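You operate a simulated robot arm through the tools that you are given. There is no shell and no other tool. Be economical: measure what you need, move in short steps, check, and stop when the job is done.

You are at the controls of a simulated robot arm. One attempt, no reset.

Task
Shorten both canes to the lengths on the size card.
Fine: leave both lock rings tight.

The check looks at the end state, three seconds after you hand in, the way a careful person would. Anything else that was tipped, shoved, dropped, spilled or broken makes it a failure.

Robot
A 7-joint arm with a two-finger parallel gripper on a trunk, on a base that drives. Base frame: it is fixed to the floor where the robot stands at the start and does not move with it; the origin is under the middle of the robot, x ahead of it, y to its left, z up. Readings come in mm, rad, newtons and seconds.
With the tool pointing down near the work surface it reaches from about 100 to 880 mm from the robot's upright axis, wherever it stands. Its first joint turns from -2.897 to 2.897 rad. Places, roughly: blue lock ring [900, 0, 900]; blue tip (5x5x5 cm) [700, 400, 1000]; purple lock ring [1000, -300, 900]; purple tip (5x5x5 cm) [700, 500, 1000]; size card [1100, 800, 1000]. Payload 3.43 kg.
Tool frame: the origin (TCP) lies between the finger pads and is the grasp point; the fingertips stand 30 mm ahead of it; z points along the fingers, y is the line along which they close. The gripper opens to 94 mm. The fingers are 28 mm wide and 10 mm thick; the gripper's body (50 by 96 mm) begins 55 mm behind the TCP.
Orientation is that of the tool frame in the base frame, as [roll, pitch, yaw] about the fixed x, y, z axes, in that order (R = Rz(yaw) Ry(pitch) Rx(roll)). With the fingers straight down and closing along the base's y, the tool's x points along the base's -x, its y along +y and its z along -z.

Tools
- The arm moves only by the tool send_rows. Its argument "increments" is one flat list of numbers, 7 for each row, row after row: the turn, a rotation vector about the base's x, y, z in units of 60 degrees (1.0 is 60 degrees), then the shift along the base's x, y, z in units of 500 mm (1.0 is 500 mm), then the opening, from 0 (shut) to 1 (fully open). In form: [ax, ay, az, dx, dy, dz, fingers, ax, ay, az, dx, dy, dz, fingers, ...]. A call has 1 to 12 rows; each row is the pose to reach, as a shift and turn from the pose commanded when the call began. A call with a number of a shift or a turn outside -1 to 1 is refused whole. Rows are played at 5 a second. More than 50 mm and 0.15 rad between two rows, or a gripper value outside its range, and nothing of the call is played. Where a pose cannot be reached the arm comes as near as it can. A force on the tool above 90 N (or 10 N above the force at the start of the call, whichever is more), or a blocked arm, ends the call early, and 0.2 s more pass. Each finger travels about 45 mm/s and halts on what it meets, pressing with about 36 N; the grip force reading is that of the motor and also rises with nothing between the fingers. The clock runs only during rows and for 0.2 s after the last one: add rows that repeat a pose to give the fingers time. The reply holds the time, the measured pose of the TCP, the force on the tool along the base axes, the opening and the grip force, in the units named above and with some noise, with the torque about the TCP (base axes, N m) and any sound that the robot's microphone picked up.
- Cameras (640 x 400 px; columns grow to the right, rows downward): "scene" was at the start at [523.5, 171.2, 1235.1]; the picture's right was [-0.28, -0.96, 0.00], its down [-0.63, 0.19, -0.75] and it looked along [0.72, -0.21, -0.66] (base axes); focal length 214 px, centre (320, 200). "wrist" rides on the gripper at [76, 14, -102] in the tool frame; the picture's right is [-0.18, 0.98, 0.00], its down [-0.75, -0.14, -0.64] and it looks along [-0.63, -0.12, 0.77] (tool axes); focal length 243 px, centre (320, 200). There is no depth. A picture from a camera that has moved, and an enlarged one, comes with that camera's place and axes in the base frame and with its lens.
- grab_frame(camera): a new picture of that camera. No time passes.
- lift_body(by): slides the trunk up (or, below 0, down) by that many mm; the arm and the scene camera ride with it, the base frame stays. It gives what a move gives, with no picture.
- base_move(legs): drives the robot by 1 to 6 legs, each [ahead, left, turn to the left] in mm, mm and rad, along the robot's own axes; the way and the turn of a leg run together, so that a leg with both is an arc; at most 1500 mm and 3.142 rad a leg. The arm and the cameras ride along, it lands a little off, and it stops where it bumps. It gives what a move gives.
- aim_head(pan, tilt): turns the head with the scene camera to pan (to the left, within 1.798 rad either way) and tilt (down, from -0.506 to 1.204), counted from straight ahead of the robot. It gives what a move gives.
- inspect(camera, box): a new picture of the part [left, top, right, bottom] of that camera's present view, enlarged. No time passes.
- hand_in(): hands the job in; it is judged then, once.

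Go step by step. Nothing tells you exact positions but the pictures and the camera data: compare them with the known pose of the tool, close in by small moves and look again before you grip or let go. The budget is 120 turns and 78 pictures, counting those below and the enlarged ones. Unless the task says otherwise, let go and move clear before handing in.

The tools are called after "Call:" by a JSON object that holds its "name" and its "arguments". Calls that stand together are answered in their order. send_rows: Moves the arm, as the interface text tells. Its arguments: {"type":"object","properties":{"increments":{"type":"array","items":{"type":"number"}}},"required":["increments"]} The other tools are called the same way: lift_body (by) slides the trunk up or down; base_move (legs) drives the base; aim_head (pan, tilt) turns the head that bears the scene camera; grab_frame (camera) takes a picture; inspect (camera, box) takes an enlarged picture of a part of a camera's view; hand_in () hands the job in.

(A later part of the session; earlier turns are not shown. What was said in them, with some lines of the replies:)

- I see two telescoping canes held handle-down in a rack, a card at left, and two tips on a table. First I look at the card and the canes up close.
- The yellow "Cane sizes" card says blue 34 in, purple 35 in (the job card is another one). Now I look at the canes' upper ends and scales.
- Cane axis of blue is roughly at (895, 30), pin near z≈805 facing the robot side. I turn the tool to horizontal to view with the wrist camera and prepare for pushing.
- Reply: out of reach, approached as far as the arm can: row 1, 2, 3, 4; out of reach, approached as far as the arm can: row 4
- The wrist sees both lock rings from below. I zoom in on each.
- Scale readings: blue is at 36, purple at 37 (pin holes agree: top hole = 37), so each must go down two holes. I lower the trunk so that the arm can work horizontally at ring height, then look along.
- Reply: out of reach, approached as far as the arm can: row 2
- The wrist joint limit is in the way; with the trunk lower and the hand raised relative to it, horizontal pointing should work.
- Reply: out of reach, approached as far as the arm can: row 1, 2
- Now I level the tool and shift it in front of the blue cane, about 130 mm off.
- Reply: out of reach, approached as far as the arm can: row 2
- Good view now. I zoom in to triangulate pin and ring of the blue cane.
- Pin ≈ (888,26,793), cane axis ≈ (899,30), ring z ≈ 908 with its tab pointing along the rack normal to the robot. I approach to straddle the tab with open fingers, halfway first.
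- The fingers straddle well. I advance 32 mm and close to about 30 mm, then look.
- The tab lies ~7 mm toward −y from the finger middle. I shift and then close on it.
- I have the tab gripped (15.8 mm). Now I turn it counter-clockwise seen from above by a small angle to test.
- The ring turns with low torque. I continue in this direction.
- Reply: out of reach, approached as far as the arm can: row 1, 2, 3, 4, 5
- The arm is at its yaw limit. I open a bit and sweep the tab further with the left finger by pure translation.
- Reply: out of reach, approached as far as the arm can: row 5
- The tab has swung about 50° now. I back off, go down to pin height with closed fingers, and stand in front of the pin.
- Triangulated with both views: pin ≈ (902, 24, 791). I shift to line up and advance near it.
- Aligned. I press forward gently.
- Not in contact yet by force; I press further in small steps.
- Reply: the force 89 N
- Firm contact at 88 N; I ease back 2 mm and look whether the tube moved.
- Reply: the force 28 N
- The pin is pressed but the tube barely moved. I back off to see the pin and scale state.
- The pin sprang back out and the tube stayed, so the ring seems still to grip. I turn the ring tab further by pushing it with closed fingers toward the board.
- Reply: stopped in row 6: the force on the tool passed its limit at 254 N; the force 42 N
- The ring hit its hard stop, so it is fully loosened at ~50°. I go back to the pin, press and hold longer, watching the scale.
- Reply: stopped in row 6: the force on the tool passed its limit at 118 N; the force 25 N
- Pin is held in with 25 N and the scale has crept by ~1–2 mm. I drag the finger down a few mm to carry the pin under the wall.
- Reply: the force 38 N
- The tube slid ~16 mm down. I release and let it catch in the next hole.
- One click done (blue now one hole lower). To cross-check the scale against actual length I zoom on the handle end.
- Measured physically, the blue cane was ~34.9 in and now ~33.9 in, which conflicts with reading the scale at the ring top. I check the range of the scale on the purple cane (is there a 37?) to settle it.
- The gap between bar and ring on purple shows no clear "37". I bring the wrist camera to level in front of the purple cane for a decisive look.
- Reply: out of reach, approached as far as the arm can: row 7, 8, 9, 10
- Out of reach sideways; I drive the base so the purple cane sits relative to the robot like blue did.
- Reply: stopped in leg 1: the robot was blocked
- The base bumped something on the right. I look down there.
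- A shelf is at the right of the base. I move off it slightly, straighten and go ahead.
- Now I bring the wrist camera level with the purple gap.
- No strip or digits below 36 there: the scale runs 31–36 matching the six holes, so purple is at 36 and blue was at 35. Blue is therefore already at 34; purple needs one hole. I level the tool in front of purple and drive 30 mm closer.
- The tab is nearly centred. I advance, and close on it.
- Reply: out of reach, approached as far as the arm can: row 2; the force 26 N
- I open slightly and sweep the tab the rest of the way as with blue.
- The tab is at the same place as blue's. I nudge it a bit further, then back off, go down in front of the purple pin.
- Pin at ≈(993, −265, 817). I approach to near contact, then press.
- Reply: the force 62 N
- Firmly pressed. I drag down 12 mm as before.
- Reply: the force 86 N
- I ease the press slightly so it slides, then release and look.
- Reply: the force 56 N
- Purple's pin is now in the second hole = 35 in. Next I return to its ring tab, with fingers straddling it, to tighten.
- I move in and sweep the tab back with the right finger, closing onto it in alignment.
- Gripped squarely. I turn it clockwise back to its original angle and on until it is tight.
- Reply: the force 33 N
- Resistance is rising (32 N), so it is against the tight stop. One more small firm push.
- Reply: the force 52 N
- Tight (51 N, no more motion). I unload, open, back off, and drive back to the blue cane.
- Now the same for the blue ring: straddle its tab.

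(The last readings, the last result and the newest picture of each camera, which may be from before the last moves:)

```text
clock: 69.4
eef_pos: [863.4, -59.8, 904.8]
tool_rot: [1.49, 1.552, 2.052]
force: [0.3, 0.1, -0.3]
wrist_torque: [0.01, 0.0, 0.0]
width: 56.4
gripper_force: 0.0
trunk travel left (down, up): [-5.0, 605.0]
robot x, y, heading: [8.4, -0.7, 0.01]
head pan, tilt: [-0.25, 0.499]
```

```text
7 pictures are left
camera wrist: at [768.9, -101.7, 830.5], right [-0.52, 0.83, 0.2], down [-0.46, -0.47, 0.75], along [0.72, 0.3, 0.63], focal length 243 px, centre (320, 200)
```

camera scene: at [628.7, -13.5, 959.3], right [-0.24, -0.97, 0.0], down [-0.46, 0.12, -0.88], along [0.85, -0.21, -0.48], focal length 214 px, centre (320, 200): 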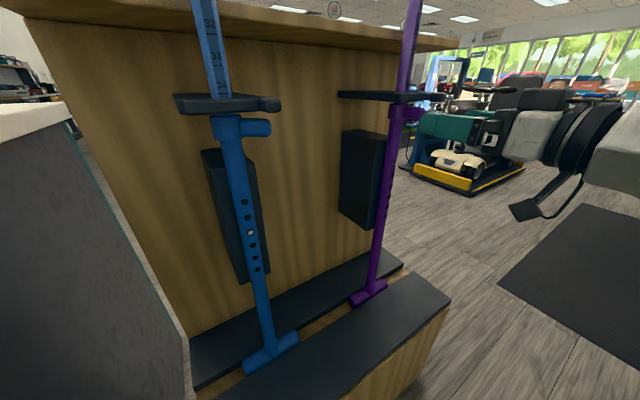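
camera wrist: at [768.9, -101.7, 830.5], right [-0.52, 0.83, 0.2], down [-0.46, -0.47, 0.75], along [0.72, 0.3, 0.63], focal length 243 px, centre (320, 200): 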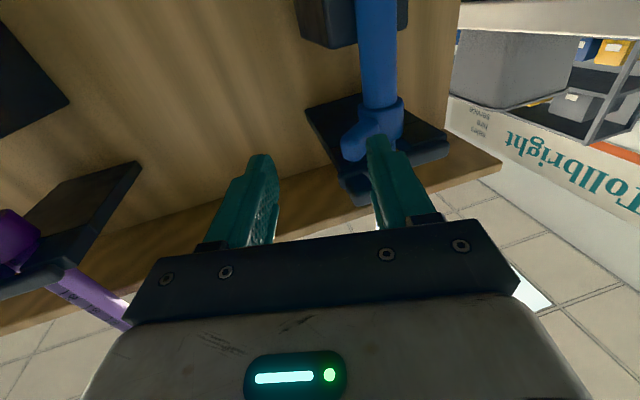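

Nearly identical to the purple situation; I repeat the same sweep-and-grip (raising 3 mm).

Call:
{"name": "send_rows", "arguments": {"increments": [0, 0, 0, -0.0106, 0.017, 0.005, 0.6, 0, 0, 0, 0.0233, 0.038, 0.006, 0.6, 0, 0, 0, 0.0095, 0.06, 0.006, 0.6, 0, 0, 0, -0.0044, 0.082, 0.006, 0.45, 0, 0, 0, -0.017, 0.1026, 0.006, 0.3, 0, 0, 0, -0.017, 0.1026, 0.006, 0.15, 0, 0, 0, -0.017, 0.1026, 0.006, 0.05, 0, 0, 0, -0.017, 0.1026, 0.006, 0.05]}}

Call:
{"name": "inspect", "arguments": {"camera": "wrist", "box": [220, 60, 420, 240]}}

```text
clock: 71.2
eef_pos: [852.0, -19.2, 911.3]
tool_rot: [1.548, 1.549, 2.091]
force: [-38.0, -57.0, -4.4]
wrist_torque: [-0.35, 0.47, -1.47]
width: 20.6
gripper_force: 14.3
trunk travel left (down, up): [-5.0, 605.0]
robot x, y, heading: [4.9, 3.7, 0.004]
head pan, tilt: [-0.25, 0.499]
```

```text
2.22 times, centred on (320, 150) of wrist
camera zoom: at [757.2, -58.9, 835.7], right [-0.51, 0.84, 0.2], down [-0.47, -0.47, 0.75], along [0.72, 0.29, 0.63], focal length 539 px, centre (320, 311)
```

zoom: 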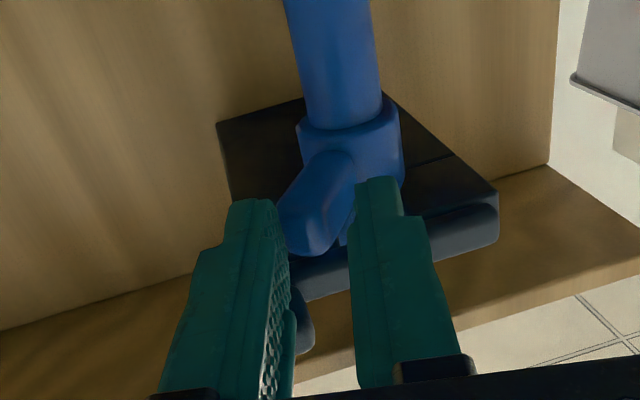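

Here the ring resists: the fingertip blocks at the ring. I reopen, back up a little and push the tab's tip with the right finger only.

Call:
{"name": "send_rows", "arguments": {"increments": [0, 0, 0, -0.01, -0.008, 0, 0.35, 0, 0, 0, -0.022, -0.0138, 0, 0.6, 0, 0, 0, -0.0274, -0.0054, 0, 0.6, 0, 0, 0, -0.034, 0.005, 0, 0.6, 0, 0, 0, -0.04, 0.015, 0, 0.6, 0, 0, 0, -0.0506, 0.032, 0, 0.6, 0, 0, 0, -0.0592, 0.0454, 0, 0.6]}}

```text
clock: 72.8
eef_pos: [822.8, 13.8, 910.3]
tool_rot: [1.479, 1.552, 2.041]
force: [0.4, -1.1, 0.2]
wrist_torque: [-0.01, 0.0, 0.01]
width: 56.3
gripper_force: 0.0
trunk travel left (down, up): [-5.0, 605.0]
robot x, y, heading: [3.9, 4.8, 0.005]
head pan, tilt: [-0.25, 0.499]
```

Call:
{"name": "inspect", "arguments": {"camera": "wrist", "box": [220, 60, 420, 240]}}

```text
2.22 times, centred on (320, 150) of wrist
camera zoom: at [728.5, -27.2, 836.5], right [-0.52, 0.83, 0.2], down [-0.46, -0.47, 0.75], along [0.72, 0.3, 0.63], focal length 539 px, centre (320, 311)
```

zoom: 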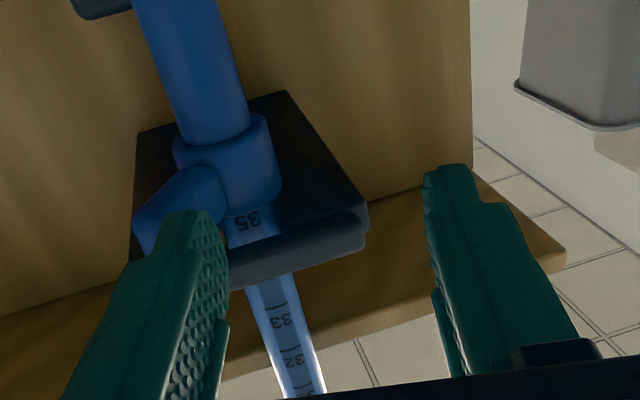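

The finger slid past the tab's tip (tab at ~48°). I go back around it, deeper this time, and close on it.

Call:
{"name": "send_rows", "arguments": {"increments": [0, 0, 0, -0.0136, -0.0085, 0, 0.6, 0, 0, 0, 0.0077, -0.0424, 0, 0.6, 0, 0, 0, 0.0289, -0.0763, -0.002, 0.6, 0, 0, 0, 0.0577, -0.0582, -0.003, 0.6, 0, 0, 0, 0.0545, -0.0531, -0.003, 0.5, 0, 0, 0, 0.0524, -0.0497, -0.003, 0.4, 0, 0, 0, 0.0524, -0.0497, -0.003, 0.3, 0, 0, 0, 0.0524, -0.0497, -0.003, 0.2, 0, 0, 0, 0.0524, -0.0497, -0.003, 0.05, 0, 0, 0, 0.0524, -0.0497, -0.003, 0.05]}}

```text
clock: 75.0
eef_pos: [849.4, -8.9, 909.6]
tool_rot: [1.47, 1.553, 2.031]
force: [0.6, -0.6, -0.6]
wrist_torque: [-0.5, -0.34, -0.02]
width: 15.3
gripper_force: 35.7
trunk travel left (down, up): [-5.0, 605.0]
robot x, y, heading: [6.9, -0.0, 0.008]
head pan, tilt: [-0.25, 0.499]
```

Gripped squarely at 15.3 mm. I turn clockwise.

Call:
{"name": "send_rows", "arguments": {"increments": [0, 0, -0.14, -0.0096, 0.0194, 0, 0.05, 0, 0, -0.277, -0.016, 0.0386, 0, 0.05, 0, 0, -0.277, -0.016, 0.0386, 0, 0.05]}}

Call:
{"name": "send_rows", "arguments": {"increments": [0, 0, -0.05, -0.001, 0.007, 0, 0.05, 0, 0, -0.1, -0.002, 0.014, 0, 0.05, 0, 0, -0.1, -0.002, 0.014, 0, 0.05]}}

Call:
{"name": "send_rows", "arguments": {"increments": [0, 0, -0.03, -0.001, 0.008, 0, 0.05, 0, 0, -0.06, -0.002, 0.016, 0, 0.05, 0, 0, -0.06, -0.002, 0.016, 0, 0.05]}}

```text
clock: 75.8
eef_pos: [840.5, 10.3, 910.6]
tool_rot: [1.27, 1.553, 1.542]
force: [-10.9, -4.1, 9.7]
wrist_torque: [-0.29, -1.11, 0.1]
width: 15.5
gripper_force: 36.2
trunk travel left (down, up): [-5.0, 605.0]
robot x, y, heading: [5.7, 0.4, 0.004]
head pan, tilt: [-0.25, 0.499]
```

```text
clock: 76.6
eef_pos: [840.7, 14.1, 910.2]
tool_rot: [1.359, 1.551, 1.521]
force: [-13.2, -14.9, 14.7]
wrist_torque: [-0.39, -0.31, -0.12]
width: 16.2
gripper_force: 36.1
trunk travel left (down, up): [-5.0, 605.0]
robot x, y, heading: [4.0, 2.4, 0.011]
head pan, tilt: [-0.25, 0.499]
```

```text
clock: 77.4
eef_pos: [839.9, 17.2, 909.3]
tool_rot: [1.419, 1.551, 1.506]
force: [1.8, -41.6, 13.1]
wrist_torque: [-0.46, -0.1, -0.84]
width: 16.9
gripper_force: 35.4
trunk travel left (down, up): [-5.0, 605.0]
robot x, y, heading: [1.7, -1.5, 0.004]
head pan, tilt: [-0.25, 0.499]
```

Resistance as with purple (42 N). One last firm push to the stop.

Call:
{"name": "send_rows", "arguments": {"increments": [0, 0, 0, 0, 0.006, 0, 0.05, 0, 0, 0, 0, 0.01, 0, 0.05, 0, 0, 0, 0, 0.01, 0, 0.05]}}

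Call:
{"name": "send_rows", "arguments": {"increments": [0, 0, 0, 0, -0.014, 0, 0.05, 0, 0, 0, 0, -0.014, 0, 0.25, 0, 0, 0, 0, -0.014, 0, 0.5, 0, 0, 0, 0, -0.014, 0, 0.7, 0, 0, 0, -0.09, -0.024, 0, 0.7, 0, 0, 0, -0.18, -0.034, 0, 0.7]}}

Call:
{"name": "grab_frame", "arguments": {"camera": "scene"}}

```text
clock: 78.2
eef_pos: [839.7, 17.5, 909.3]
tool_rot: [1.479, 1.55, 1.557]
force: [-7.7, -56.3, 10.9]
wrist_torque: [-0.34, -0.5, -1.25]
width: 16.9
gripper_force: 36.0
trunk travel left (down, up): [-5.0, 605.0]
robot x, y, heading: [1.2, 3.9, -0.001]
head pan, tilt: [-0.25, 0.499]
```

```text
clock: 79.6
eef_pos: [761.1, 14.1, 909.4]
tool_rot: [1.504, 1.552, 1.609]
force: [-0.3, -0.2, 0.0]
wrist_torque: [0.0, -0.04, 0.03]
width: 65.9
gripper_force: 0.0
out of reach, approached as far as the arm can: row 6
trunk travel left (down, up): [-5.0, 605.0]
robot x, y, heading: [7.8, 7.4, 0.002]
head pan, tilt: [-0.25, 0.499]
```

```text
4 pictures are left
camera scene: at [534.9, 178.5, 959.2], right [-0.24, -0.97, 0.0], down [-0.46, 0.12, -0.88], along [0.85, -0.21, -0.48], focal length 214 px, centre (320, 200)
```

scene: 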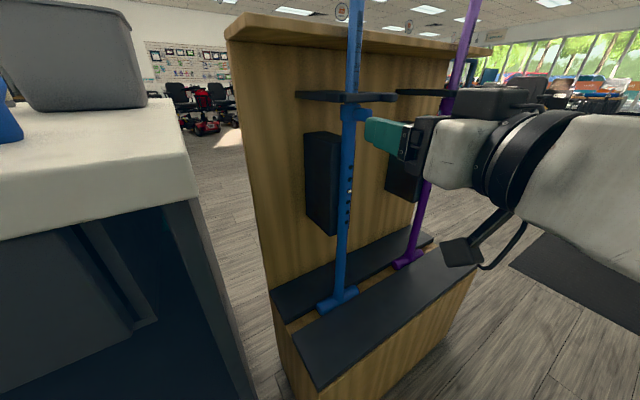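

Both rings are tightened and the arm is clear. One last zoom on both canes' pins and scales.

Call:
{"name": "inspect", "arguments": {"camera": "scene", "box": [300, 60, 420, 240]}}

Call:
{"name": "inspect", "arguments": {"camera": "wrist", "box": [0, 0, 400, 250]}}

```text
2.22 times, centred on (360, 150) of scene
camera zoom: at [534.9, 178.5, 959.2], right [-0.24, -0.97, 0.0], down [-0.46, 0.12, -0.88], along [0.85, -0.21, -0.48], focal length 477 px, centre (231, 311)
```

zoom: 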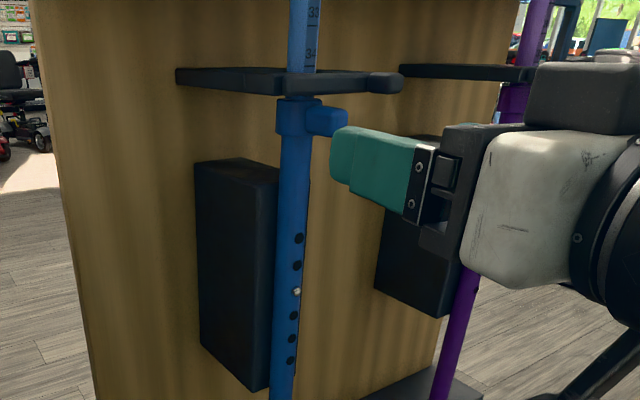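

```text
1.60 times, centred on (200, 125) of wrist
camera zoom: at [657.0, 18.7, 834.2], right [-0.1, 0.97, 0.2], down [-0.62, -0.22, 0.75], along [0.78, -0.05, 0.63], focal length 388 px, centre (512, 320)
```

zoom: 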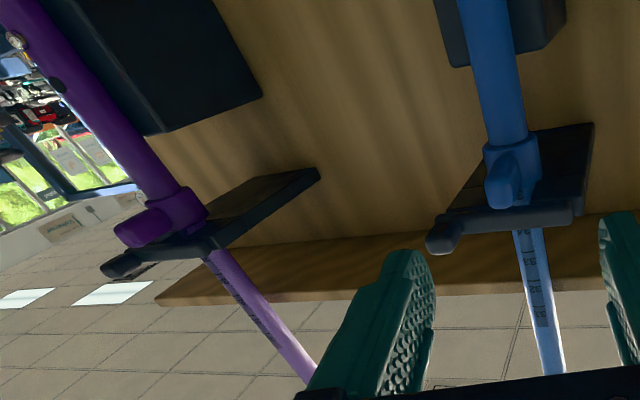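

Blue's pin is in the third hole (34) and purple's in the second (35). Both tabs are back at their tight stops and the arm is clear, so I hand in.

Call:
{"name": "hand_in", "arguments": {}}

```text
The job is handed in.
```

I shortened the blue cane to 34 in and the purple cane to 35 in, tightened both lock rings against their stops, and moved the arm clear before handing in.

- **Starting lengths:** I took blue as starting at 35 in and purple at 36 in, so each went down one hole. The marks at the lock rings could also be read as 36 and 37. I settled on 35 and 36 because the scale ends at 36, each cane has six holes matching 31–36, and the blue cane measured about 34.9 in.
- **Bump:** while driving to the purple cane the base was blocked, most likely by the shelf on its right. In the pictures afterwards the shelf looked undisturbed.
- **Hard contact:** while loosening the blue ring I hit its stop at 254 N. The cane looked undamaged and the ring tightened normally afterwards.
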